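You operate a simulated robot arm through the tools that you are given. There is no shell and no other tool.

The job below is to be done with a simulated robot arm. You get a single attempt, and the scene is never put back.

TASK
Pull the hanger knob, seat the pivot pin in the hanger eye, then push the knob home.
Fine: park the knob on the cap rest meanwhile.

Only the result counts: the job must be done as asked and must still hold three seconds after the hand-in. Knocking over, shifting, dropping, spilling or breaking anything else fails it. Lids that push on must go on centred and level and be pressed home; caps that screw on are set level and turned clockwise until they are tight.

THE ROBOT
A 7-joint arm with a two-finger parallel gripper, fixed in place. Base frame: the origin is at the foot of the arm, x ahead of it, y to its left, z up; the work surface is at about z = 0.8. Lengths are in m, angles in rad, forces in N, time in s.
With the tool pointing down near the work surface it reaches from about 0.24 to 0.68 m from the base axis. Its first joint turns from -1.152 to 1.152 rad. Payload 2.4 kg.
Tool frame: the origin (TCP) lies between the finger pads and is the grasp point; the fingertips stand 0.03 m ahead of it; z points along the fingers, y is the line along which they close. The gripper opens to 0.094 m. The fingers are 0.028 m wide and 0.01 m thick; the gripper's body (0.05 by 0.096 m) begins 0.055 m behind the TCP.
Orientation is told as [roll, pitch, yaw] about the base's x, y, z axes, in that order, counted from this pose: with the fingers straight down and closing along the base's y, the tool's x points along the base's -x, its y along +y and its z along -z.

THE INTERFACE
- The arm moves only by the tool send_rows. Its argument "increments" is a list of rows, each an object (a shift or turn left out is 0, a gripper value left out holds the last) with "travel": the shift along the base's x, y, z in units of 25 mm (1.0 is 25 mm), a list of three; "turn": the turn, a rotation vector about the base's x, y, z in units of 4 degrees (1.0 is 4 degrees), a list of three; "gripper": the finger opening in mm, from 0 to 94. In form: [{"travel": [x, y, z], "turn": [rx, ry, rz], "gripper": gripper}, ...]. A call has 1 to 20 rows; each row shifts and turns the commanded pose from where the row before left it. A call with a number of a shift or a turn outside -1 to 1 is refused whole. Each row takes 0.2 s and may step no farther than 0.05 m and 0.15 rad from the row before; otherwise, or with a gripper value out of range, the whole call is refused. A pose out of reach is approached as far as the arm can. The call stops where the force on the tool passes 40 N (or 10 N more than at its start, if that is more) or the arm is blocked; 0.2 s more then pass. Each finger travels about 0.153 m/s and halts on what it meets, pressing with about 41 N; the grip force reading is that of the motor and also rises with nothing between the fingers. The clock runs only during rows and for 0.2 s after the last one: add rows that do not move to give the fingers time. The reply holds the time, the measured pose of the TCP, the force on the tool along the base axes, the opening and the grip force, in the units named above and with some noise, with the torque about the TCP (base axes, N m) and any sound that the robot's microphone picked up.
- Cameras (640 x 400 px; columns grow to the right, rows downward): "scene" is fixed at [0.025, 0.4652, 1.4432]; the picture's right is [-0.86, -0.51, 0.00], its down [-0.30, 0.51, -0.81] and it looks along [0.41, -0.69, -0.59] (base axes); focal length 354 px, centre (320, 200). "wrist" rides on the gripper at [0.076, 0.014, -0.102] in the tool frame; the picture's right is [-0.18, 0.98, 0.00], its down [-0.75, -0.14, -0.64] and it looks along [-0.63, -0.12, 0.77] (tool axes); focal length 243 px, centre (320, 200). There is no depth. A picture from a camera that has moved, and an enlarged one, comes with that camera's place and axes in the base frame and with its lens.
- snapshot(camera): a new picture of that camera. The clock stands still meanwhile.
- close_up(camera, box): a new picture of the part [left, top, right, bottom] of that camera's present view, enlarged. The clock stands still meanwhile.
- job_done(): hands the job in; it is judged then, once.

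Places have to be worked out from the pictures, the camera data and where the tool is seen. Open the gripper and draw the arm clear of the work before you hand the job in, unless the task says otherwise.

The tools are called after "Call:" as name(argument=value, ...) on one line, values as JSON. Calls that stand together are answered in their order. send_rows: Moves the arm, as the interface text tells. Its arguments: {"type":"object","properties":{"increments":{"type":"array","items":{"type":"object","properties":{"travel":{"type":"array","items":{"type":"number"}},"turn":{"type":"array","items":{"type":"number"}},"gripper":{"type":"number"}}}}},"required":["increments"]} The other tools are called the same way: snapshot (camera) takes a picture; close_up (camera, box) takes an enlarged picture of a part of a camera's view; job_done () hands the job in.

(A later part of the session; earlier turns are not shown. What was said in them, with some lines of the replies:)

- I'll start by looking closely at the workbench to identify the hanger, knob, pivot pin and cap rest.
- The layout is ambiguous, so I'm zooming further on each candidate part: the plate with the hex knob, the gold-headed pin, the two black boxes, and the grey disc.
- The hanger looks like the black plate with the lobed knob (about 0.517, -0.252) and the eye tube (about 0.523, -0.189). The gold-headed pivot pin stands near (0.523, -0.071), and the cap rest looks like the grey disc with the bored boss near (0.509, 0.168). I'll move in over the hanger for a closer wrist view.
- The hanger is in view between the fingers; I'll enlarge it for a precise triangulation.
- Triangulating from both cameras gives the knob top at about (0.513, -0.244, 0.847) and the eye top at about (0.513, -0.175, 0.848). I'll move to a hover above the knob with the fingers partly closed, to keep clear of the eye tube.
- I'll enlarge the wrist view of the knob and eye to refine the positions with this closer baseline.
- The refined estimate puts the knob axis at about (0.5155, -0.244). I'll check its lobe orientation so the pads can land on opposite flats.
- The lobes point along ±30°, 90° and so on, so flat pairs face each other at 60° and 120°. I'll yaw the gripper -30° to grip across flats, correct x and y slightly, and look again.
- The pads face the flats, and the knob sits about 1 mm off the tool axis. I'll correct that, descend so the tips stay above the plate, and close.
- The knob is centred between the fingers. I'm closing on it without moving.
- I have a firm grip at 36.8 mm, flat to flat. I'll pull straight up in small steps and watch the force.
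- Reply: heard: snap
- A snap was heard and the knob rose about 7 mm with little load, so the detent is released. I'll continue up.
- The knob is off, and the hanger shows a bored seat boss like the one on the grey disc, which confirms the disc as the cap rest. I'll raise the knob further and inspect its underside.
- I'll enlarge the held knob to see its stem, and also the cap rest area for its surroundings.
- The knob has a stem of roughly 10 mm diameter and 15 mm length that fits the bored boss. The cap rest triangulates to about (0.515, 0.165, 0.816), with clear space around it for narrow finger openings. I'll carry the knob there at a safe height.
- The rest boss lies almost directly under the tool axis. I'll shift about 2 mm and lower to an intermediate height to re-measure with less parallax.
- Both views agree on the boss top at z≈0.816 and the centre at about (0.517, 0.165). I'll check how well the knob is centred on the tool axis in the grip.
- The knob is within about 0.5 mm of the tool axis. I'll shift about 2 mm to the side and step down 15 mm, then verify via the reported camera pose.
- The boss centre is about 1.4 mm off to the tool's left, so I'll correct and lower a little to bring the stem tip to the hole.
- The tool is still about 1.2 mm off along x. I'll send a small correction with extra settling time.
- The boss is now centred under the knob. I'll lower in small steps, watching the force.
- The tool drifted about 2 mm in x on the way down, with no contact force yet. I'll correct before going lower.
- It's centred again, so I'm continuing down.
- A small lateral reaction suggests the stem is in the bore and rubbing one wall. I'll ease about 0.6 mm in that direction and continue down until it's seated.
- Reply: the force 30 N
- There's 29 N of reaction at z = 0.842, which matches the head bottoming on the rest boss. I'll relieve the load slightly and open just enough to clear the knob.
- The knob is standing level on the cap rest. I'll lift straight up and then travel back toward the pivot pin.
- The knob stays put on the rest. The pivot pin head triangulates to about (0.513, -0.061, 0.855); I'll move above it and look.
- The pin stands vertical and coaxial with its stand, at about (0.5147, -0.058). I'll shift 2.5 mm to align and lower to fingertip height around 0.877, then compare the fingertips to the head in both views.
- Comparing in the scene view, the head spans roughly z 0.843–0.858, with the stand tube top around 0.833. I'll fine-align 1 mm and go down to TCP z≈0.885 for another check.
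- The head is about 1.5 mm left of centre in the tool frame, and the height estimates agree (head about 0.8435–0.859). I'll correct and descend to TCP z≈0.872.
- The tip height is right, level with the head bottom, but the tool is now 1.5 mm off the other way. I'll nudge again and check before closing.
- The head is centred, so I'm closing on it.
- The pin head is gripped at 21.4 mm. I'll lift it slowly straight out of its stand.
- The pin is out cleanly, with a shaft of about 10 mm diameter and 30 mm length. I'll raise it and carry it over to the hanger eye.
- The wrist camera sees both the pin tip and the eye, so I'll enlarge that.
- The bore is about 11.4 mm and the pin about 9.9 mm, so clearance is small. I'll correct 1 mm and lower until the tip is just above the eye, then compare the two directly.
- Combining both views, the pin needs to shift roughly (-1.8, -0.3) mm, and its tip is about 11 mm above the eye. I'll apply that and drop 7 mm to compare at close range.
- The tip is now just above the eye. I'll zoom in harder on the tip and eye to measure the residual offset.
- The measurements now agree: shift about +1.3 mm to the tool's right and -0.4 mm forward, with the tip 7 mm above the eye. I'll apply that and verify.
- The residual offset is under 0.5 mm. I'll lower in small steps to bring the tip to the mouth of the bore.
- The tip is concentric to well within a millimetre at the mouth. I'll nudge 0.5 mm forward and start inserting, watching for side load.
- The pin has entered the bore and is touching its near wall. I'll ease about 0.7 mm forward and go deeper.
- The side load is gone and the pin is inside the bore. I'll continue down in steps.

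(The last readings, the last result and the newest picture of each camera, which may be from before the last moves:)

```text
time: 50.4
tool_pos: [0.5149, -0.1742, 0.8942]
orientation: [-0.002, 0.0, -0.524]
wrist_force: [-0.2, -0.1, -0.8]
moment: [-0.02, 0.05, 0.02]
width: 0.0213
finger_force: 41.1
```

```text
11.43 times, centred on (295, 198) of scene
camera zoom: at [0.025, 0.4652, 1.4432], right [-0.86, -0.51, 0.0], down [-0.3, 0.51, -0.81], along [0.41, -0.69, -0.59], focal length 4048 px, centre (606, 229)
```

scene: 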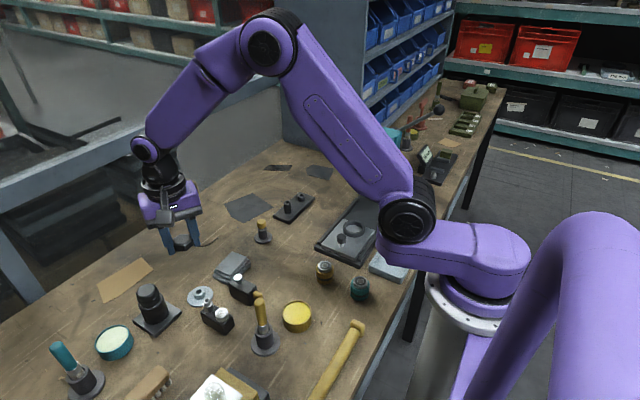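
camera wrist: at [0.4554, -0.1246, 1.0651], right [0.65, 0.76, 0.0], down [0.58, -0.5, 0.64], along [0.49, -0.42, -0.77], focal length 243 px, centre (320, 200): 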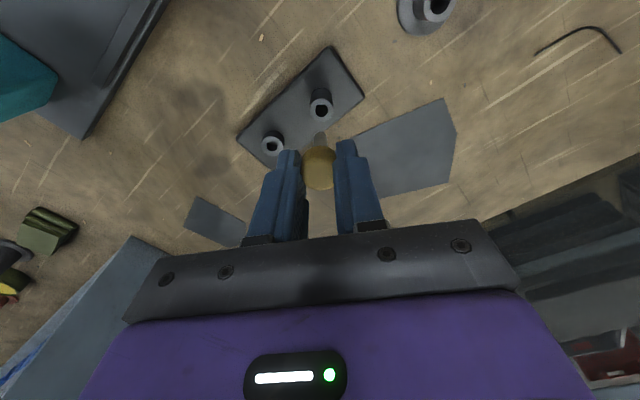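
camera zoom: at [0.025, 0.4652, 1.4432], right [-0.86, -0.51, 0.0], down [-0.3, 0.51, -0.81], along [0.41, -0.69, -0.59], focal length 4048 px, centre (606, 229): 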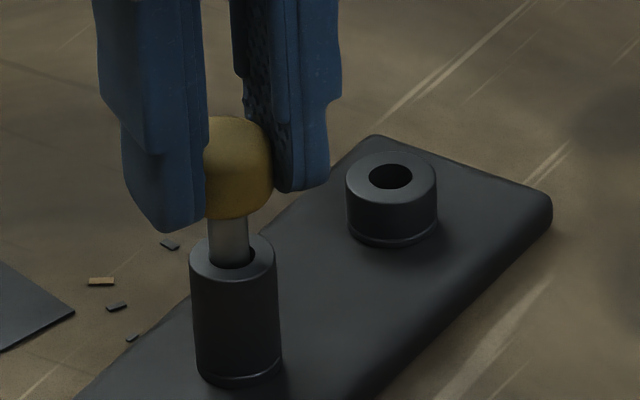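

It's inserting freely, with about 18 mm still to go until the head meets the eye. I'll continue.

Call:
send_rows(increments=[{"travel": [0, 0, -0.1]}, {"travel": [0, 0, -0.1]}, {"travel": [0, 0, -0.1]}, {"travel": [0, 0, -0.1]}, {}, {}])

Call:
close_up(camera="wrist", box=[290, 110, 350, 160])

Call:
close_up(camera="scene", box=[275, 180, 315, 215])

```text
time: 51.8
tool_pos: [0.5143, -0.1754, 0.884]
orientation: [0.001, 0.003, -0.523]
wrist_force: [-3.1, 2.6, -0.4]
moment: [0.13, 0.17, 0.01]
width: 0.0216
finger_force: 41.3
```

```text
8.00 times, centred on (320, 135) of wrist
camera zoom: at [0.4564, -0.124, 0.9869], right [0.65, 0.76, 0.0], down [0.58, -0.5, 0.64], along [0.49, -0.42, -0.77], focal length 1941 px, centre (320, 720)
```

zoom: 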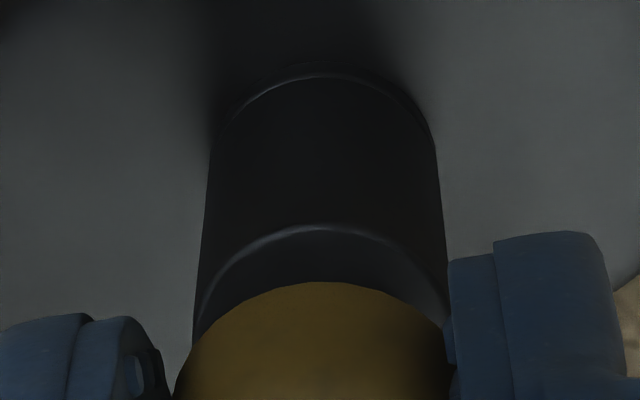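

```text
11.43 times, centred on (295, 198) of scene
camera zoom: at [0.0249, 0.4653, 1.4432], right [-0.86, -0.51, 0.0], down [-0.3, 0.51, -0.81], along [0.41, -0.69, -0.59], focal length 4048 px, centre (606, 229)
```

zoom: 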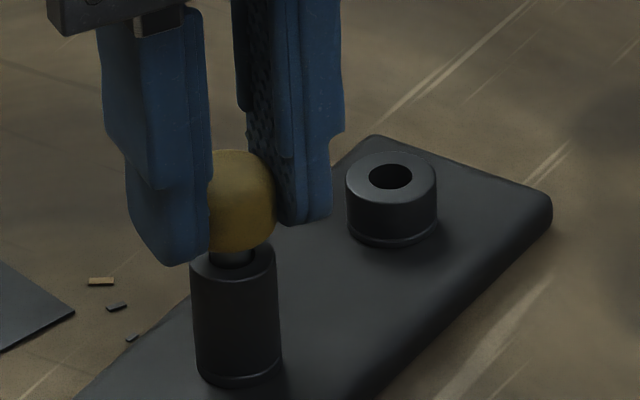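

A 4 N side load built up toward the camera side. I'll ease 0.7 mm that way and continue down the remaining few millimetres.

Call:
send_rows(increments=[{"travel": [-0.021, 0.018, 0]}, {"travel": [0, 0, -0.1]}, {"travel": [0, 0, -0.1]}, {}, {}])

Call:
close_up(camera="scene", box=[275, 180, 315, 215])

```text
time: 53.0
tool_pos: [0.5147, -0.1762, 0.8799]
orientation: [0.001, -0.006, -0.523]
wrist_force: [1.3, -0.7, 35.4]
moment: [-0.1, -0.07, 0.01]
width: 0.0215
finger_force: 40.7
```

```text
11.43 times, centred on (295, 198) of scene
camera zoom: at [0.0244, 0.4654, 1.4432], right [-0.86, -0.51, 0.0], down [-0.3, 0.51, -0.81], along [0.41, -0.69, -0.59], focal length 4048 px, centre (606, 229)
```

zoom: 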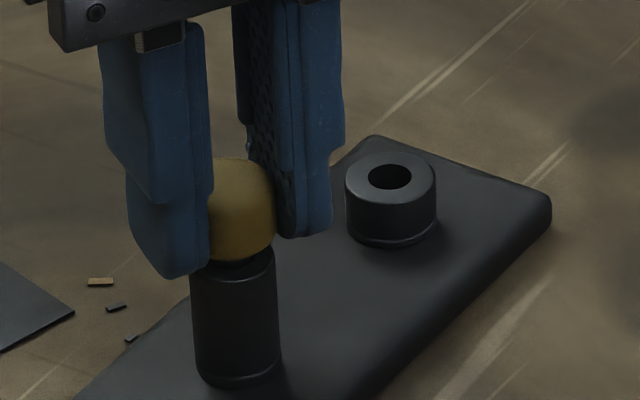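

I see 35 N at z≈0.880 with the head still a few mm above the eye. Either the fingertips are touching the tube rim or the pin has bottomed. I'll relieve the load and release to see where the pin settles.

Call:
send_rows(increments=[{"travel": [0, 0, 0.06]}, {}, {"gripper": 26}, {"gripper": 34}, {}, {}, {}])

Call:
close_up(camera="scene", box=[275, 180, 315, 215])

Call:
close_up(camera="wrist", box=[270, 100, 370, 190])

```text
time: 54.6
tool_pos: [0.5132, -0.1726, 0.8793]
orientation: [0.0, -0.001, -0.524]
wrist_force: [0.7, -0.2, -0.1]
moment: [-0.03, 0.05, -0.02]
width: 0.034
finger_force: 0.1
```

```text
11.43 times, centred on (295, 198) of scene
camera zoom: at [0.025, 0.4652, 1.4432], right [-0.86, -0.51, 0.0], down [-0.3, 0.51, -0.81], along [0.41, -0.69, -0.59], focal length 4048 px, centre (606, 229)
```

zoom: 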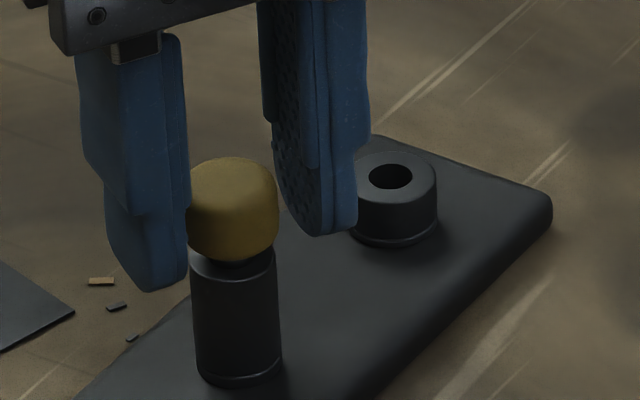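

```text
4.44 times, centred on (320, 145) of wrist
camera zoom: at [0.4552, -0.1229, 0.9826], right [0.65, 0.76, 0.0], down [0.58, -0.5, 0.64], along [0.49, -0.42, -0.77], focal length 1078 px, centre (320, 444)
```

zoom: 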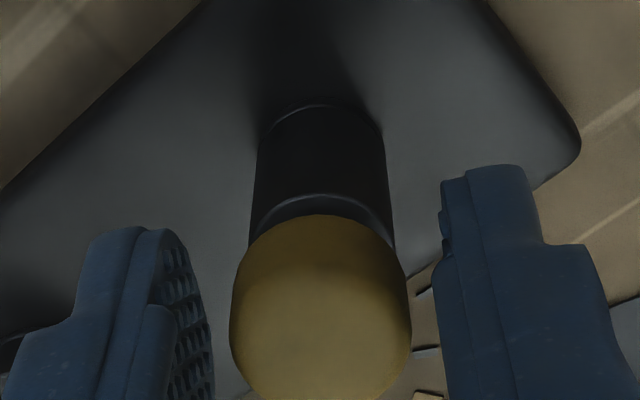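

The pin did not drop on release, so it appears bottomed and upright. To be sure it wasn't the fingertips bearing on the rim, I'll regrip about 5 mm higher and press gently down.

Call:
send_rows(increments=[{"travel": [0.03, -0.012, 0.2]}, {}, {}, {}])

Call:
close_up(camera="wrist", box=[270, 100, 370, 190])

```text
time: 55.6
tool_pos: [0.5139, -0.1755, 0.8856]
orientation: [0.0, 0.001, -0.525]
wrist_force: [0.2, 0.4, 0.4]
moment: [0.04, -0.01, -0.01]
width: 0.034
finger_force: 0.0
```

```text
4.44 times, centred on (320, 145) of wrist
camera zoom: at [0.4559, -0.1235, 0.9881], right [0.65, 0.76, 0.0], down [0.58, -0.5, 0.64], along [0.49, -0.42, -0.77], focal length 1078 px, centre (320, 444)
```

zoom: 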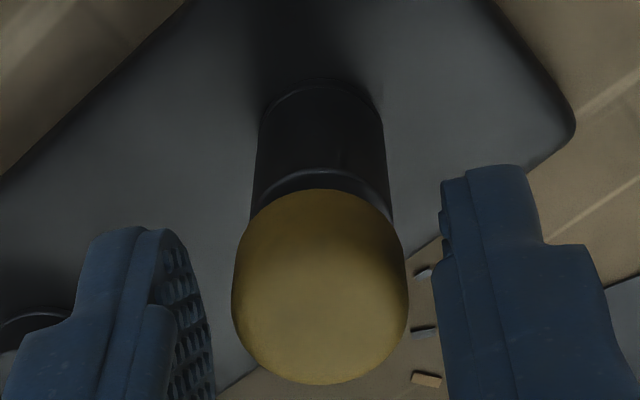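

The head is centred between the fingers (columns 232–407). I'll regrip here and press down lightly.

Call:
send_rows(increments=[{"gripper": 26}, {"gripper": 14}, {}, {"travel": [0, 0, -0.04]}, {"travel": [0, 0, -0.04]}, {}])

Call:
close_up(camera="scene", box=[275, 180, 315, 215])

```text
time: 57.0
tool_pos: [0.5145, -0.1747, 0.8852]
orientation: [0.0, -0.003, -0.525]
wrist_force: [-7.7, 0.4, 24.3]
moment: [-0.06, 0.53, -0.03]
width: 0.0214
finger_force: 41.3
```

```text
11.43 times, centred on (295, 198) of scene
camera zoom: at [0.0244, 0.4654, 1.4432], right [-0.86, -0.51, 0.0], down [-0.3, 0.51, -0.81], along [0.41, -0.69, -0.59], focal length 4048 px, centre (606, 229)
```

zoom: 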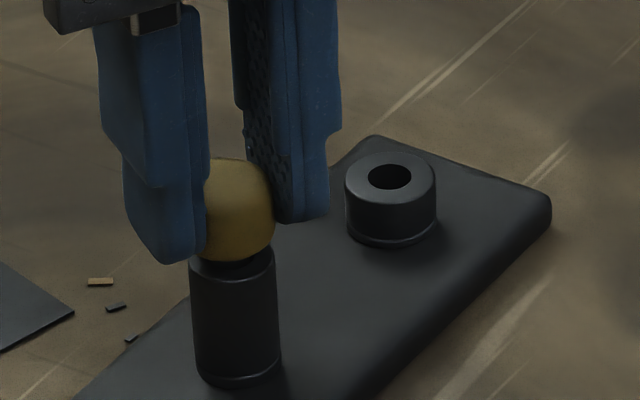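

With the tips clear of the rim the pin resists immediately, so it has bottomed in the eye. I'll ease off, open, and lift straight up.

Call:
send_rows(increments=[{"travel": [0, 0, 0.06]}, {}, {"gripper": 26}, {"gripper": 40}, {}, {"travel": [0, 0, 0.4]}, {"travel": [0, 0, 0.6]}, {"travel": [0, 0, 0.9]}, {"travel": [0, 0, 0.9]}, {}])

Call:
close_up(camera="scene", box=[265, 175, 325, 225])

Call:
close_up(camera="wrist", box=[250, 60, 370, 150])

```text
time: 59.2
tool_pos: [0.5121, -0.1747, 0.9562]
orientation: [0.0, 0.001, -0.524]
wrist_force: [-0.5, 0.0, -0.8]
moment: [0.03, -0.01, -0.01]
width: 0.0402
finger_force: 0.1
```

```text
8.00 times, centred on (295, 200) of scene
camera zoom: at [0.025, 0.4652, 1.4432], right [-0.86, -0.51, 0.0], down [-0.3, 0.51, -0.81], along [0.41, -0.69, -0.59], focal length 2833 px, centre (520, 200)
```

zoom: 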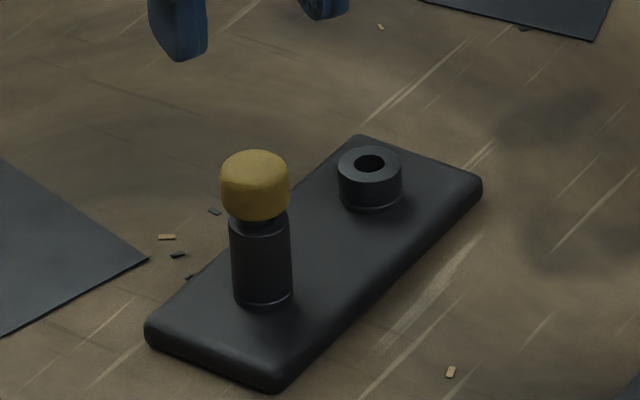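

```text
4.44 times, centred on (310, 105) of wrist
camera zoom: at [0.4545, -0.1236, 1.0586], right [0.65, 0.76, 0.0], down [0.58, -0.5, 0.64], along [0.49, -0.42, -0.77], focal length 1078 px, centre (364, 622)
```

zoom: 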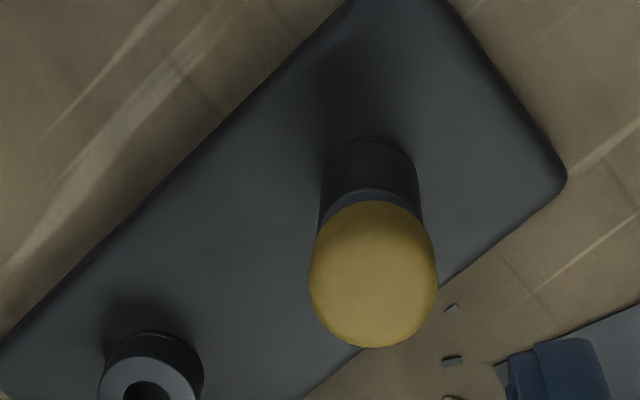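

The pin stands upright in the eye. Now I'll go back over the cap rest to fetch the knob.

Call:
send_rows(increments=[{"travel": [0, 0.3, 0.5], "gripper": 50}, {"travel": [0, 1, 0]}, {"travel": [0, 1, 0]}, {"travel": [0, 1, 0]}, {"travel": [0, 1, 0]}, {"travel": [0, 1, 0]}, {"travel": [0, 1, 0]}, {"travel": [0, 1, 0]}, {"travel": [0, 1, 0]}, {"travel": [0, 1, 0]}, {"travel": [0, 1, 0]}, {"travel": [0.14, 1, 0]}, {"travel": [0, 1, 0]}, {"travel": [0, 1, 0]}, {"travel": [0, 0.25, -0.6]}, {"travel": [0, 0, -0.9]}, {"travel": [0, 0, -0.9]}, {}, {}, {}])

Call:
snapshot(camera="wrist")

Call:
close_up(camera="scene", box=[170, 240, 260, 320])

```text
time: 63.4
tool_pos: [0.5185, 0.1638, 0.9072]
orientation: [0.0, 0.001, -0.526]
wrist_force: [0.2, -0.3, -0.5]
moment: [0.01, 0.03, -0.06]
width: 0.0501
finger_force: 0.1
```

```text
taken
camera wrist: at [0.4605, 0.2144, 1.0098], right [0.65, 0.76, 0.0], down [0.58, -0.5, 0.64], along [0.49, -0.42, -0.77], focal length 243 px, centre (320, 200)
```

wrist: 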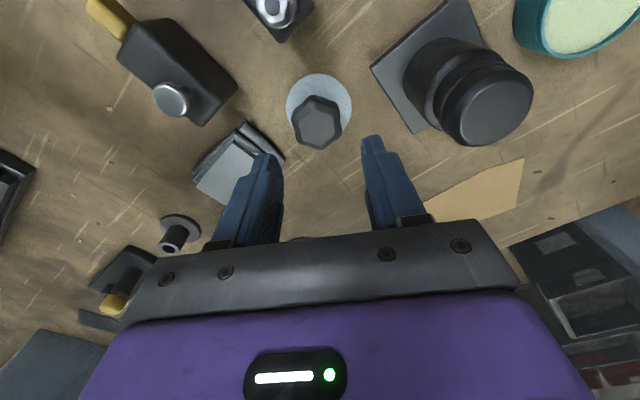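

```text
5.00 times, centred on (215, 280) of scene
camera zoom: at [0.025, 0.4652, 1.4432], right [-0.86, -0.51, 0.0], down [-0.3, 0.51, -0.81], along [0.41, -0.69, -0.59], focal length 1771 px, centre (845, -200)
```

zoom: 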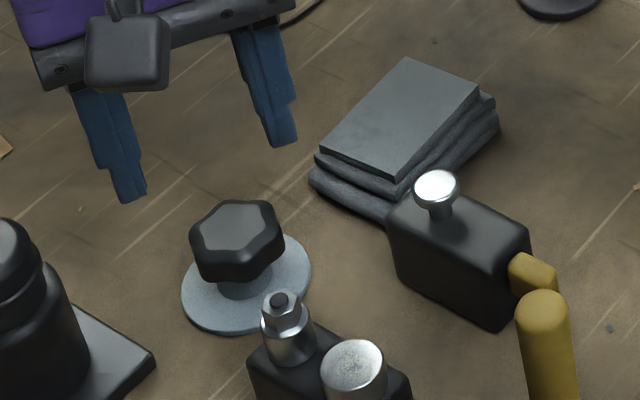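

The knob is still on the rest. I'll correct by -2.4 mm in x and descend to just above it for an alignment check.

Call:
send_rows(increments=[{"travel": [-0.09, 0.028, -0.4]}, {"travel": [0, 0, -0.5]}, {"travel": [0, 0, -0.4]}, {}, {}, {}])

Call:
close_up(camera="wrist", box=[240, 90, 400, 190])

```text
time: 64.8
tool_pos: [0.5151, 0.1641, 0.8747]
orientation: [-0.001, -0.001, -0.524]
wrist_force: [0.0, -0.4, -0.2]
moment: [0.04, 0.03, 0.02]
width: 0.05
finger_force: 0.1
```

```text
4.00 times, centred on (320, 140) of wrist
camera zoom: at [0.4571, 0.2158, 0.9778], right [0.65, 0.76, 0.0], down [0.58, -0.5, 0.64], along [0.49, -0.42, -0.77], focal length 970 px, centre (320, 440)
```

zoom: 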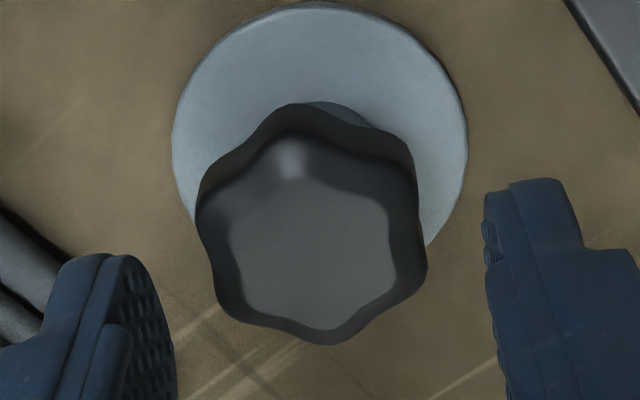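

The knob is about 1.2 mm forward and 1 mm left of the tool axis. I'll correct and descend to the grip height used when releasing it.

Call:
send_rows(increments=[{"travel": [0.014, -0.064, 0]}, {"travel": [0, 0, -0.5]}, {"travel": [0, 0, -0.5]}, {"travel": [0, 0, -0.3]}, {}, {}, {}])

Call:
close_up(camera="wrist", box=[240, 110, 400, 210])

Call:
close_up(camera="scene", box=[170, 250, 250, 320])

```text
time: 66.4
tool_pos: [0.5156, 0.1637, 0.8422]
orientation: [-0.001, 0.001, -0.523]
wrist_force: [0.0, -0.3, -0.4]
moment: [0.03, 0.01, 0.02]
width: 0.0499
finger_force: 0.0
```

```text
4.00 times, centred on (320, 160) of wrist
camera zoom: at [0.4582, 0.2152, 0.9445], right [0.65, 0.76, 0.0], down [0.58, -0.5, 0.64], along [0.49, -0.42, -0.77], focal length 970 px, centre (320, 360)
```

zoom: 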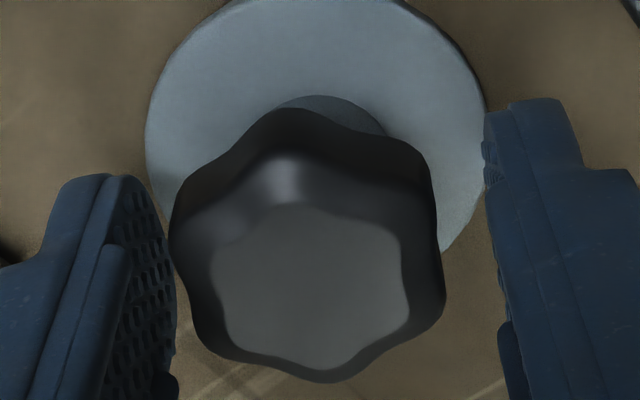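

```text
5.71 times, centred on (210, 285) of scene
camera zoom: at [0.025, 0.4652, 1.4432], right [-0.86, -0.51, 0.0], down [-0.3, 0.51, -0.81], along [0.41, -0.69, -0.59], focal length 2024 px, centre (949, -286)
```

zoom: 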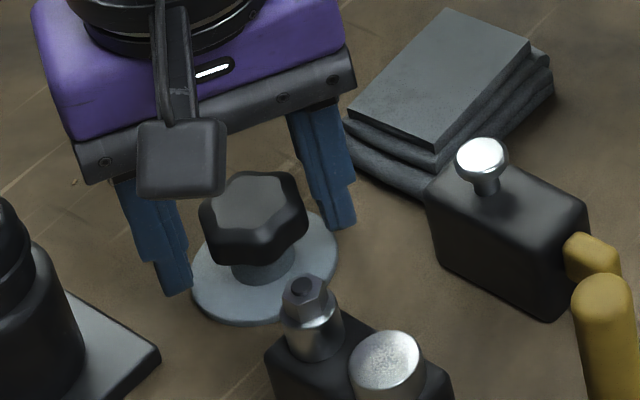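

The knob sits about 1.4 mm to the left in the tool frame; I'll centre on it and then close.

Call:
send_rows(increments=[{"travel": [-0.036, -0.043, 0]}, {}, {}, {}])

Call:
close_up(camera="wrist", box=[240, 110, 400, 210])

```text
time: 67.4
tool_pos: [0.5151, 0.1626, 0.8418]
orientation: [0.001, -0.001, -0.523]
wrist_force: [-0.2, -1.1, -0.7]
moment: [0.0, 0.02, -0.02]
width: 0.0502
finger_force: 0.0
```

```text
4.00 times, centred on (320, 160) of wrist
camera zoom: at [0.4572, 0.2142, 0.9447], right [0.65, 0.76, 0.0], down [0.58, -0.5, 0.64], along [0.49, -0.42, -0.77], focal length 970 px, centre (320, 360)
```

zoom: 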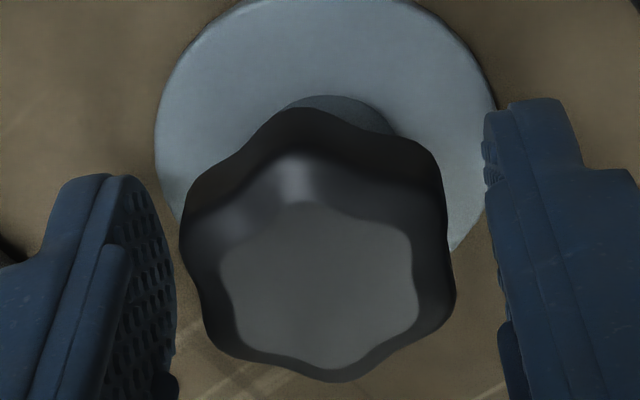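

It's centred. I'm closing on the knob.

Call:
send_rows(increments=[{"gripper": 42}, {"gripper": 30}, {"gripper": 20}, {}, {}])

Call:
close_up(camera="wrist", box=[240, 110, 400, 210])

```text
time: 68.6
tool_pos: [0.5156, 0.1642, 0.8408]
orientation: [0.001, 0.0, -0.524]
wrist_force: [0.2, -1.6, 1.7]
moment: [-0.08, 0.03, 0.01]
width: 0.0355
finger_force: 41.4
```

```text
4.00 times, centred on (320, 160) of wrist
camera zoom: at [0.4572, 0.2142, 0.9448], right [0.65, 0.76, 0.0], down [0.58, -0.5, 0.64], along [0.49, -0.42, -0.77], focal length 970 px, centre (320, 360)
```

zoom: 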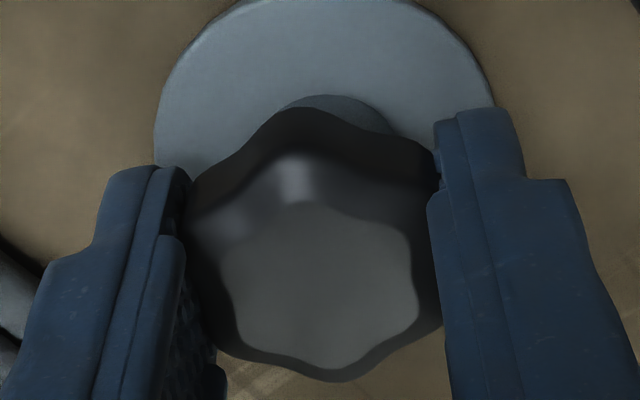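

Gripped. I'll lift slowly and check that the rest stays put.

Call:
send_rows(increments=[{"travel": [0, 0, 0.1]}, {"travel": [0, 0, 0.15]}, {"travel": [0, 0, 0.2]}, {"travel": [0, 0, 0.3]}, {"travel": [0, 0, 0.4]}, {}])

Call:
close_up(camera="scene", box=[170, 240, 250, 310])

Call:
close_up(camera="wrist", box=[240, 110, 400, 210])

```text
time: 70.0
tool_pos: [0.514, 0.1631, 0.8709]
orientation: [0.0, 0.0, -0.523]
wrist_force: [-0.2, 0.4, -0.2]
moment: [0.0, 0.0, 0.02]
width: 0.0356
finger_force: 40.9
```

```text
5.71 times, centred on (210, 275) of scene
camera zoom: at [0.025, 0.4652, 1.4432], right [-0.86, -0.51, 0.0], down [-0.3, 0.51, -0.81], along [0.41, -0.69, -0.59], focal length 2024 px, centre (949, -229)
```

zoom: 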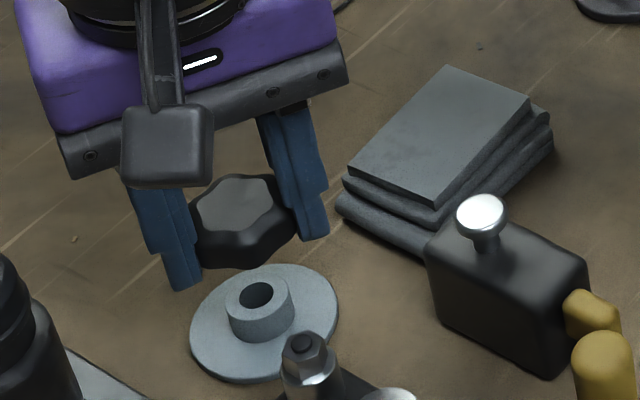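

```text
4.00 times, centred on (320, 160) of wrist
camera zoom: at [0.4569, 0.2132, 0.9747], right [0.65, 0.76, 0.0], down [0.58, -0.5, 0.64], along [0.49, -0.42, -0.77], focal length 970 px, centre (320, 360)
```

zoom: 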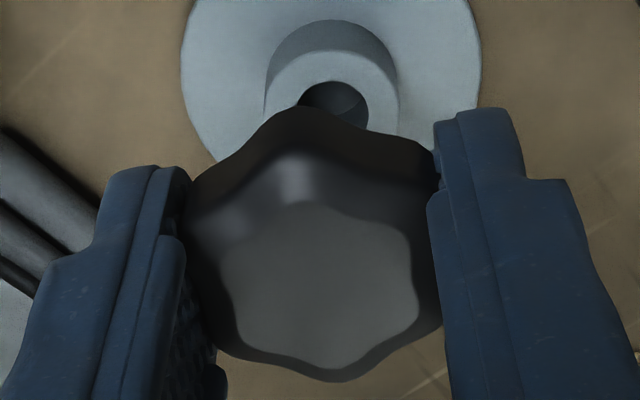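

The knob came off the rest cleanly. I'll raise it and carry it back over the hanger seat.

Call:
send_rows(increments=[{"travel": [0, 0, 0.8]}, {"travel": [0, 0, 1]}, {"travel": [0, 0, 1]}, {"travel": [0, 0, 0.8]}, {"travel": [0, -0.6, 0.6]}, {"travel": [0, -1, 0]}, {"travel": [0, -1, 0]}, {"travel": [0, -1, 0]}, {"travel": [0, -1, 0]}, {"travel": [0, -1, 0]}, {"travel": [0, -1, 0]}, {"travel": [0, -1, 0]}, {"travel": [0, -1, 0]}, {"travel": [0, -1, 0]}, {"travel": [0, -1, 0]}, {"travel": [0, -1, 0]}, {"travel": [0, -1, 0]}, {"travel": [0, -1, 0]}, {"travel": [0, -1, 0]}, {"travel": [0, -1, 0]}])

Call:
send_rows(increments=[{"travel": [0, -0.65, 0]}, {}, {}, {}])

Call:
snapshot(camera="wrist")

Call:
close_up(camera="scene", box=[250, 120, 350, 220])

```text
time: 74.2
tool_pos: [0.5163, -0.2278, 0.9763]
orientation: [0.0, 0.0, -0.523]
wrist_force: [-0.6, 0.3, -0.8]
moment: [0.01, 0.01, 0.0]
width: 0.0352
finger_force: 41.4
```

```text
time: 75.2
tool_pos: [0.517, -0.2437, 0.9752]
orientation: [-0.002, 0.001, -0.525]
wrist_force: [-0.1, -0.8, 0.6]
moment: [0.04, 0.0, 0.02]
width: 0.0354
finger_force: 41.1
```

```text
taken
camera wrist: at [0.458, -0.1932, 1.0796], right [0.65, 0.76, 0.0], down [0.58, -0.5, 0.64], along [0.49, -0.42, -0.77], focal length 243 px, centre (320, 200)
```

wrist: 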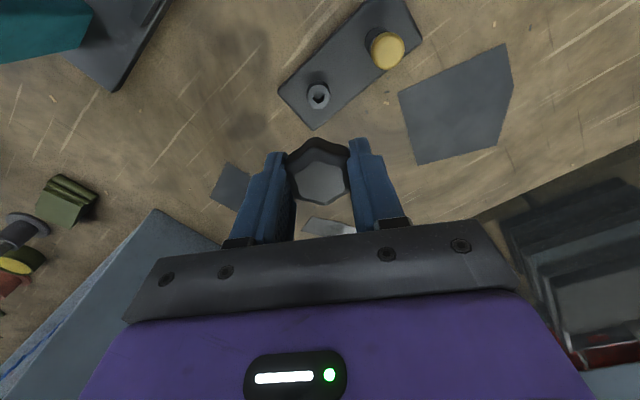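

```text
4.00 times, centred on (300, 170) of scene
camera zoom: at [0.025, 0.4652, 1.4432], right [-0.86, -0.51, 0.0], down [-0.3, 0.51, -0.81], along [0.41, -0.69, -0.59], focal length 1417 px, centre (400, 320)
```

zoom: 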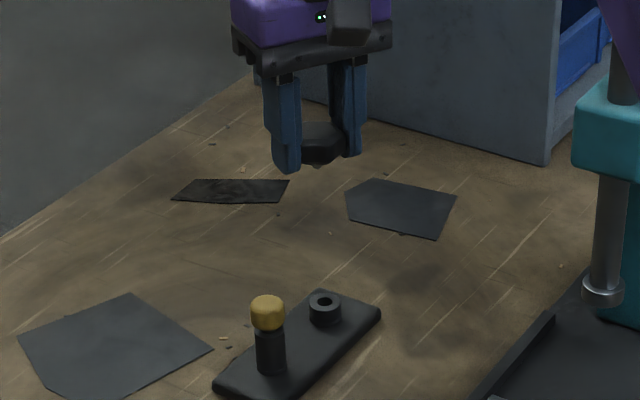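

I'll correct about 1.7 mm in x and lower to TCP z≈0.90 for close alignment over the seat.

Call:
send_rows(increments=[{"travel": [-0.065, -0.01, -0.7]}, {"travel": [0, 0, -0.8]}, {"travel": [0, 0, -0.8]}, {"travel": [0, 0, -0.6]}, {}, {}, {}])

Call:
close_up(camera="wrist", box=[250, 90, 390, 190])

Call:
close_up(camera="scene", box=[275, 160, 335, 210])

```text
time: 76.8
tool_pos: [0.5162, -0.2455, 0.9052]
orientation: [0.0, -0.001, -0.523]
wrist_force: [1.1, 0.0, -0.4]
moment: [0.05, 0.0, 0.0]
width: 0.0355
finger_force: 40.7
```

```text
4.00 times, centred on (320, 140) of wrist
camera zoom: at [0.4572, -0.1936, 1.0076], right [0.65, 0.76, 0.0], down [0.58, -0.5, 0.64], along [0.49, -0.42, -0.77], focal length 970 px, centre (320, 440)
```

zoom: 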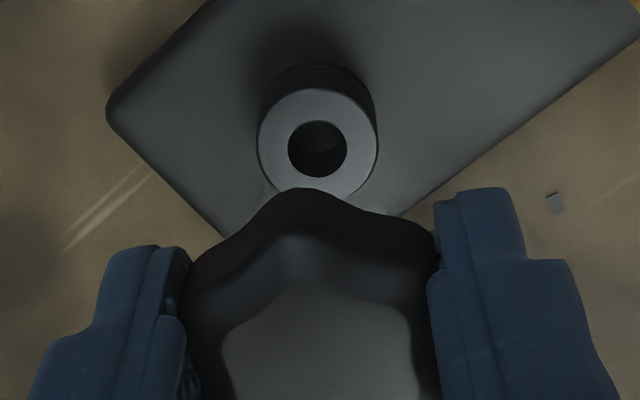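

```text
8.00 times, centred on (305, 185) of scene
camera zoom: at [0.025, 0.4652, 1.4432], right [-0.86, -0.51, 0.0], down [-0.3, 0.51, -0.81], along [0.41, -0.69, -0.59], focal length 2833 px, centre (440, 320)
```

zoom: 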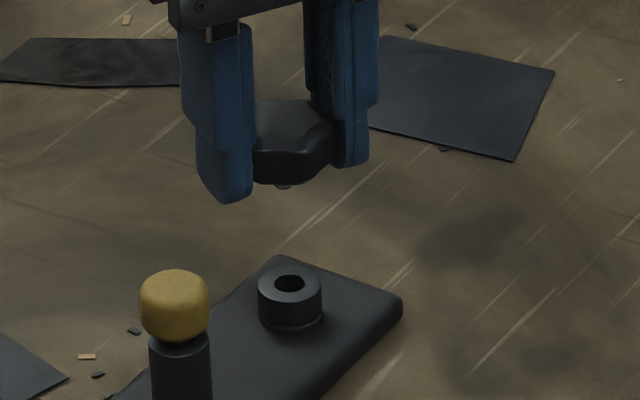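

Lateral alignment is within 0.3 mm. I'll lower to bring the stem tip about 10 mm above the seat and compare in the scene view.

Call:
send_rows(increments=[{"travel": [0, 0, -0.5]}, {"travel": [0, 0, -0.55]}, {}, {}, {}])

Call:
close_up(camera="wrist", box=[250, 90, 390, 190])

Call:
close_up(camera="scene", box=[290, 170, 330, 205])

```text
time: 78.0
tool_pos: [0.5143, -0.2441, 0.8784]
orientation: [0.0, 0.0, -0.522]
wrist_force: [0.6, -1.0, -0.2]
moment: [0.0, 0.03, 0.01]
width: 0.035
finger_force: 40.1
```

```text
4.00 times, centred on (320, 140) of wrist
camera zoom: at [0.4563, -0.1935, 0.9815], right [0.65, 0.76, 0.0], down [0.58, -0.5, 0.64], along [0.49, -0.42, -0.77], focal length 970 px, centre (320, 440)
```

zoom: 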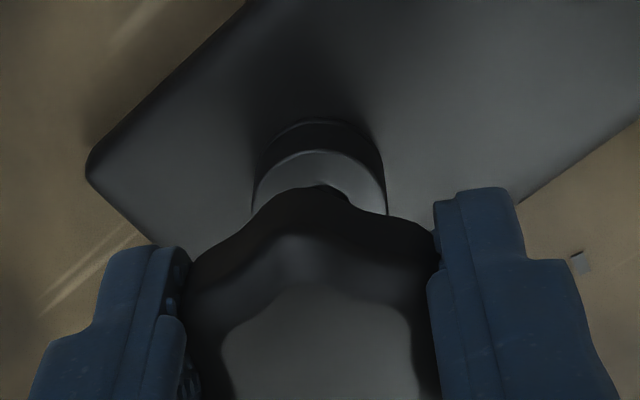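

```text
11.43 times, centred on (310, 188) of scene
camera zoom: at [0.025, 0.4652, 1.4432], right [-0.86, -0.51, 0.0], down [-0.3, 0.51, -0.81], along [0.41, -0.69, -0.59], focal length 4048 px, centre (434, 343)
```

zoom: 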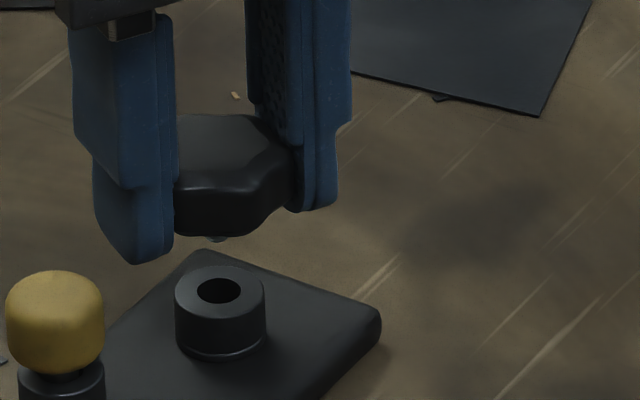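

Laterally the stem lines up with the hole. I'll zoom in on the stem tip in the scene view to verify the other axis.

Call:
close_up(camera="scene", box=[300, 185, 322, 203])

```text
16.00 times, centred on (311, 194) of scene
camera zoom: at [0.025, 0.4652, 1.4432], right [-0.86, -0.51, 0.0], down [-0.3, 0.51, -0.81], along [0.41, -0.69, -0.59], focal length 5666 px, centre (464, 296)
```

zoom: 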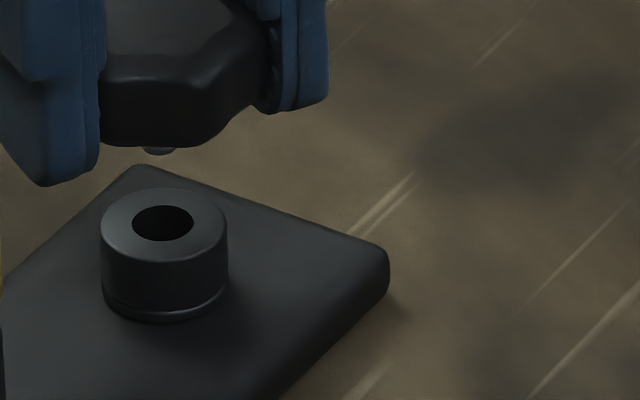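

The stem is aligned to within about 0.5 mm, and its tip is about 19 mm above the seat. I'll lower 14 mm and recheck.

Call:
send_rows(increments=[{"travel": [0, 0, -0.3]}, {"travel": [0, 0, -0.26]}, {}, {}, {}])

Call:
close_up(camera="scene", box=[300, 185, 322, 203])

Call:
close_up(camera="wrist", box=[250, 90, 390, 190])

```text
time: 79.2
tool_pos: [0.5145, -0.2444, 0.8631]
orientation: [0.001, -0.001, -0.525]
wrist_force: [0.7, 0.1, -0.7]
moment: [-0.03, 0.02, -0.01]
width: 0.0354
finger_force: 40.8
```

```text
16.00 times, centred on (311, 194) of scene
camera zoom: at [0.025, 0.4652, 1.4432], right [-0.86, -0.51, 0.0], down [-0.3, 0.51, -0.81], along [0.41, -0.69, -0.59], focal length 5666 px, centre (464, 296)
```

zoom: 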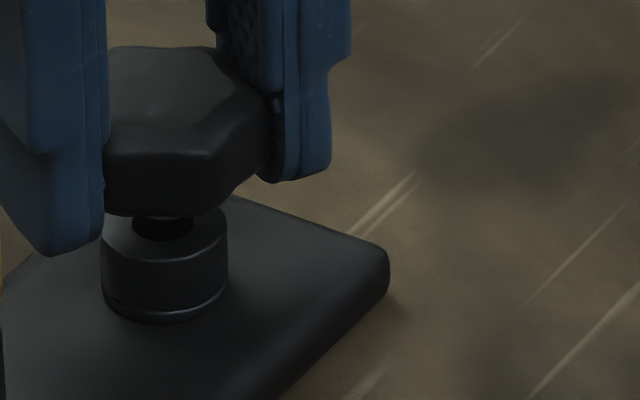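

```text
4.00 times, centred on (320, 140) of wrist
camera zoom: at [0.4559, -0.1932, 0.9663], right [0.65, 0.76, 0.0], down [0.58, -0.5, 0.64], along [0.49, -0.42, -0.77], focal length 970 px, centre (320, 440)
```

zoom: 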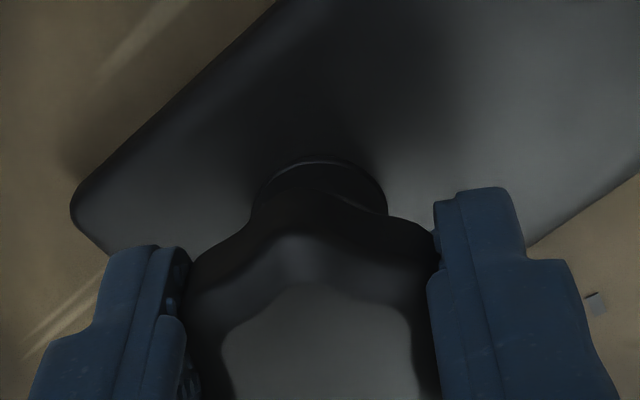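

I'm still aligned to within 0.5 mm. I'll continue down gently in small steps and watch the force for stem entry.

Call:
send_rows(increments=[{"travel": [0.012, -0.01, -0.05]}, {"travel": [0, 0, -0.06]}, {"travel": [0, 0, -0.06]}, {"travel": [0, 0, -0.06]}, {}])

Call:
close_up(camera="wrist", box=[250, 90, 390, 190])

Call:
close_up(camera="scene", box=[300, 185, 322, 203])

```text
time: 80.4
tool_pos: [0.5133, -0.2444, 0.8577]
orientation: [-0.001, 0.001, -0.524]
wrist_force: [0.8, 0.3, -0.6]
moment: [0.0, 0.02, -0.01]
width: 0.0351
finger_force: 40.9
```

```text
4.00 times, centred on (320, 140) of wrist
camera zoom: at [0.4556, -0.1931, 0.9602], right [0.65, 0.76, 0.0], down [0.58, -0.5, 0.64], along [0.49, -0.42, -0.77], focal length 970 px, centre (320, 440)
```

zoom: 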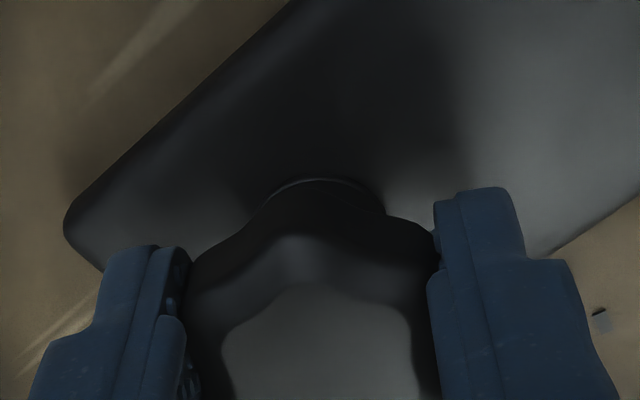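

```text
16.00 times, centred on (311, 194) of scene
camera zoom: at [0.025, 0.4652, 1.4432], right [-0.86, -0.51, 0.0], down [-0.3, 0.51, -0.81], along [0.41, -0.69, -0.59], focal length 5666 px, centre (464, 296)
```

zoom: 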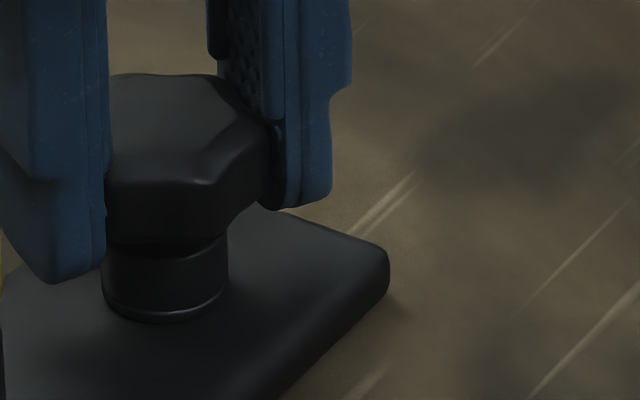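

There's no resistance, so the stem has entered the seat bore. I'll centre by another half millimetre and push down to the snap.

Call:
send_rows(increments=[{"travel": [0.018, -0.016, 0]}, {}, {"travel": [0, 0, -0.06]}, {"travel": [0, 0, -0.06]}, {}])

Call:
close_up(camera="scene", box=[300, 185, 322, 203])

Call:
close_up(camera="wrist", box=[250, 90, 390, 190])

```text
time: 81.6
tool_pos: [0.515, -0.2443, 0.8553]
orientation: [0.003, 0.0, -0.525]
wrist_force: [-0.2, 0.4, -0.2]
moment: [-0.01, -0.03, 0.01]
width: 0.0355
finger_force: 41.4
```

```text
16.00 times, centred on (311, 194) of scene
camera zoom: at [0.025, 0.4652, 1.4432], right [-0.86, -0.51, 0.0], down [-0.3, 0.51, -0.81], along [0.41, -0.69, -0.59], focal length 5666 px, centre (464, 296)
```

zoom: 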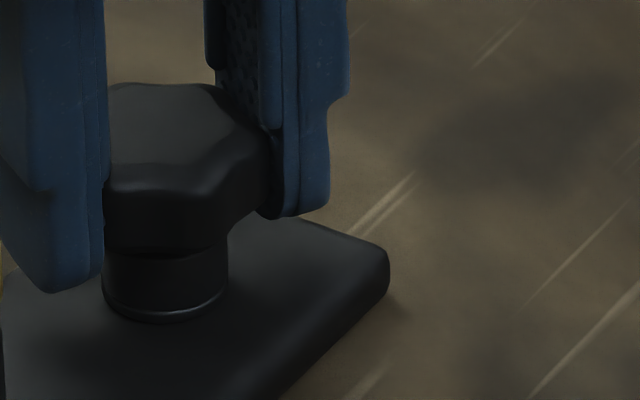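

```text
4.00 times, centred on (320, 140) of wrist
camera zoom: at [0.4565, -0.1936, 0.9574], right [0.65, 0.76, 0.0], down [0.58, -0.5, 0.64], along [0.49, -0.42, -0.77], focal length 970 px, centre (320, 440)
```

zoom: 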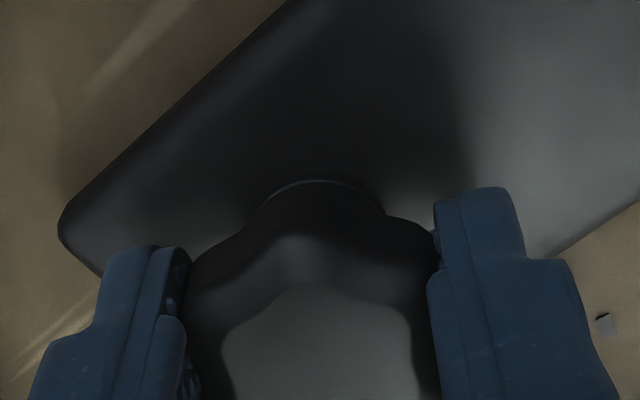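

I'm at z≈0.8554, with about 3 mm remaining. I'll push down in fine steps until it snaps or bottoms.

Call:
send_rows(increments=[{"travel": [0, 0, -0.05]}, {"travel": [0, 0, -0.05]}, {"travel": [0, 0, -0.04]}, {"travel": [0, 0, -0.03]}, {}])

Call:
close_up(camera="scene", box=[300, 185, 322, 203])

```text
time: 82.8
tool_pos: [0.5147, -0.2444, 0.8506]
orientation: [0.0, -0.003, -0.523]
wrist_force: [-2.3, -1.3, 8.5]
moment: [-0.08, 0.14, -0.03]
width: 0.0356
finger_force: 41.1
heard: snap
```

```text
16.00 times, centred on (311, 194) of scene
camera zoom: at [0.0248, 0.4653, 1.4432], right [-0.86, -0.51, 0.0], down [-0.3, 0.51, -0.81], along [0.41, -0.69, -0.59], focal length 5666 px, centre (464, 296)
```

zoom: 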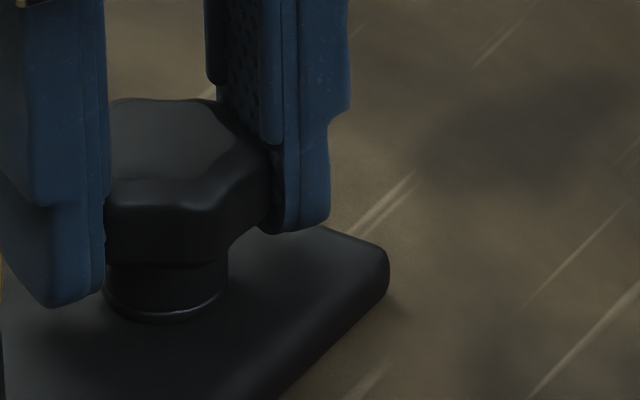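

A snap was heard and a firm reaction is building, so the knob has engaged. I'll press slightly more to make sure it's home.

Call:
send_rows(increments=[{"travel": [0, 0, -0.03]}, {"travel": [0, 0, -0.02]}, {}])

Call:
close_up(camera="scene", box=[265, 180, 325, 225])

```text
time: 83.6
tool_pos: [0.515, -0.245, 0.8501]
orientation: [0.0, -0.002, -0.523]
wrist_force: [-12.6, 1.4, 31.6]
moment: [-0.08, 0.27, -0.03]
width: 0.0355
finger_force: 41.3
```

```text
8.89 times, centred on (295, 202) of scene
camera zoom: at [0.0242, 0.4655, 1.4431], right [-0.86, -0.51, 0.0], down [-0.3, 0.51, -0.81], along [0.41, -0.69, -0.59], focal length 3148 px, centre (542, 178)
```

zoom: 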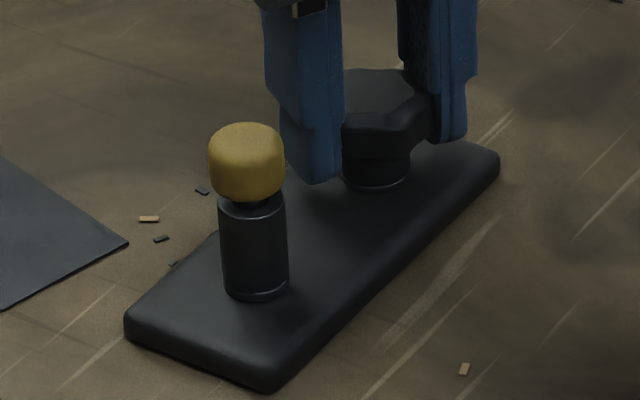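

It has bottomed solidly, with 32 N and no further travel. I'll relieve the load, open, and lift clear.

Call:
send_rows(increments=[{"travel": [0, 0, 0.045]}, {}, {"gripper": 42}, {"gripper": 54}, {}, {}])

Call:
send_rows(increments=[{"travel": [0, 0, 0.4]}, {"travel": [0, 0, 0.6]}, {"travel": [0, 0, 0.9]}, {"travel": [0, 0, 0.9]}, {"travel": [0, 0, 0.9]}, {}])

Call:
close_up(camera="scene", box=[265, 180, 325, 225])

Call:
snapshot(camera="wrist")

```text
time: 85.0
tool_pos: [0.5139, -0.2435, 0.851]
orientation: [0.0, -0.002, -0.523]
wrist_force: [-0.6, 0.1, 0.0]
moment: [-0.01, -0.04, 0.02]
width: 0.054
finger_force: 0.0
```

```text
time: 86.4
tool_pos: [0.5129, -0.2446, 0.9408]
orientation: [0.0, 0.0, -0.525]
wrist_force: [-0.1, 0.0, -0.3]
moment: [0.01, 0.03, 0.01]
width: 0.0542
finger_force: 0.0
```

```text
8.89 times, centred on (295, 202) of scene
camera zoom: at [0.025, 0.4652, 1.4432], right [-0.86, -0.51, 0.0], down [-0.3, 0.51, -0.81], along [0.41, -0.69, -0.59], focal length 3148 px, centre (542, 178)
```

zoom: 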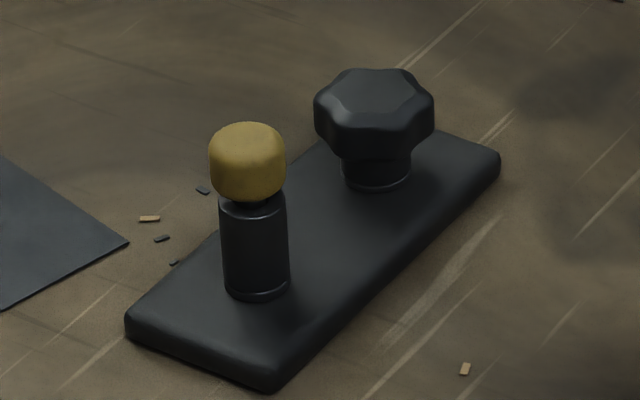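

```text
taken
camera wrist: at [0.4553, -0.1936, 1.0446], right [0.65, 0.76, 0.0], down [0.58, -0.5, 0.64], along [0.49, -0.42, -0.77], focal length 243 px, centre (320, 200)
```

wrist: 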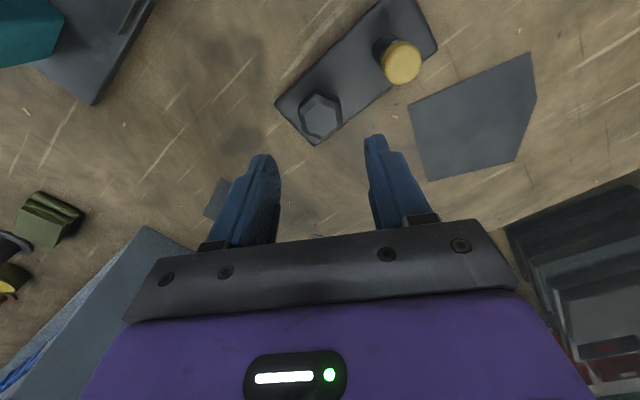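

The knob is back in exactly its original position, level and home, and the pin stands seated in the eye. I'll draw the arm well clear and make a final check of the whole scene.

Call:
send_rows(increments=[{"travel": [0, 0, 1]}, {"travel": [0, 0, 1]}, {"travel": [-0.6, 0.3, 1]}, {"travel": [-0.9, 0.6, 0.6]}, {"travel": [-0.9, 0.6, 0.6]}, {"travel": [-0.9, 0.6, 0.4]}, {"travel": [-0.9, 0.6, 0]}, {"travel": [-0.9, 0.6, 0]}, {"gripper": 90}, {}, {}, {}])

Call:
snapshot(camera="scene")

Call:
close_up(camera="scene", box=[270, 180, 325, 225])

Call:
close_up(camera="scene", box=[130, 210, 290, 340])

```text
time: 89.0
tool_pos: [0.3862, -0.1597, 1.0552]
orientation: [0.0, -0.001, -0.524]
wrist_force: [0.0, -0.3, -0.1]
moment: [0.01, 0.04, 0.0]
width: 0.0901
finger_force: 0.1
```

```text
taken
```

scene: 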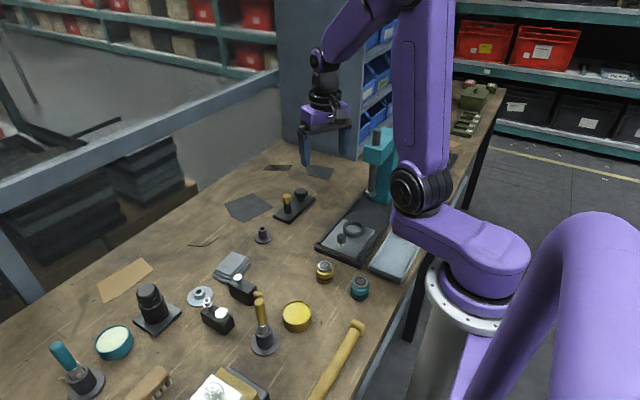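

```text
8.89 times, centred on (298, 202) of scene
camera zoom: at [0.025, 0.4652, 1.4432], right [-0.86, -0.51, 0.0], down [-0.3, 0.51, -0.81], along [0.41, -0.69, -0.59], focal length 3148 px, centre (520, 178)
```

zoom: 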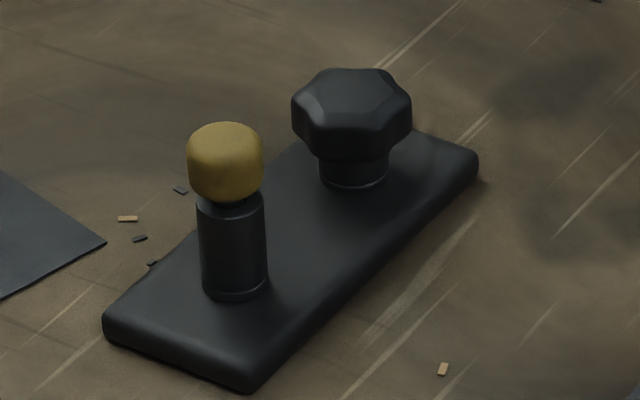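

```text
3.08 times, centred on (210, 275) of scene
camera zoom: at [0.025, 0.4652, 1.4432], right [-0.86, -0.51, 0.0], down [-0.3, 0.51, -0.81], along [0.41, -0.69, -0.59], focal length 1090 px, centre (658, -31)
```

zoom: 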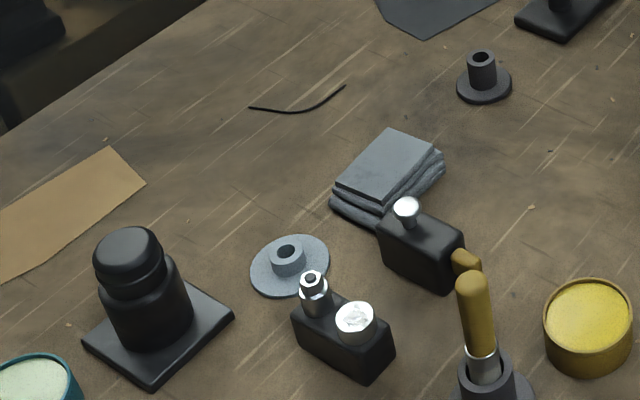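

Everything is in place: the knob is home on the hanger, the pin is upright in the eye, the cap rest and pin stand haven't moved, and the arm is clear with the gripper open. I'm handing in the job.

Call:
job_done()

```text
The job is handed in.
```

The job is handed in. The hanger knob came off, waited on the cap rest while I seated the pivot pin, and is now back home on the hanger.

- **Knob:** it snapped off and back on. When I pressed it home it stopped solidly at about 32 N with no further travel. In the scene view it sits level, in the same position as at the start.
- **Pivot pin:** it stands upright in the hanger eye. A second press of about 24 N, with the fingertips clear of the rim, moved it no further. A gap of about 6 mm remains between its head and the eye tube. It sat with a similar gap in its own stand, so I took that as fully seated.
- **Cap rest:** I took the grey disc with the bored boss to be the cap rest, because its boss matches the one under the knob.
- **Surroundings:** in the final pictures the cap rest, the pin's stand and everything nearby look undisturbed. The gripper is open and the arm is drawn clear.
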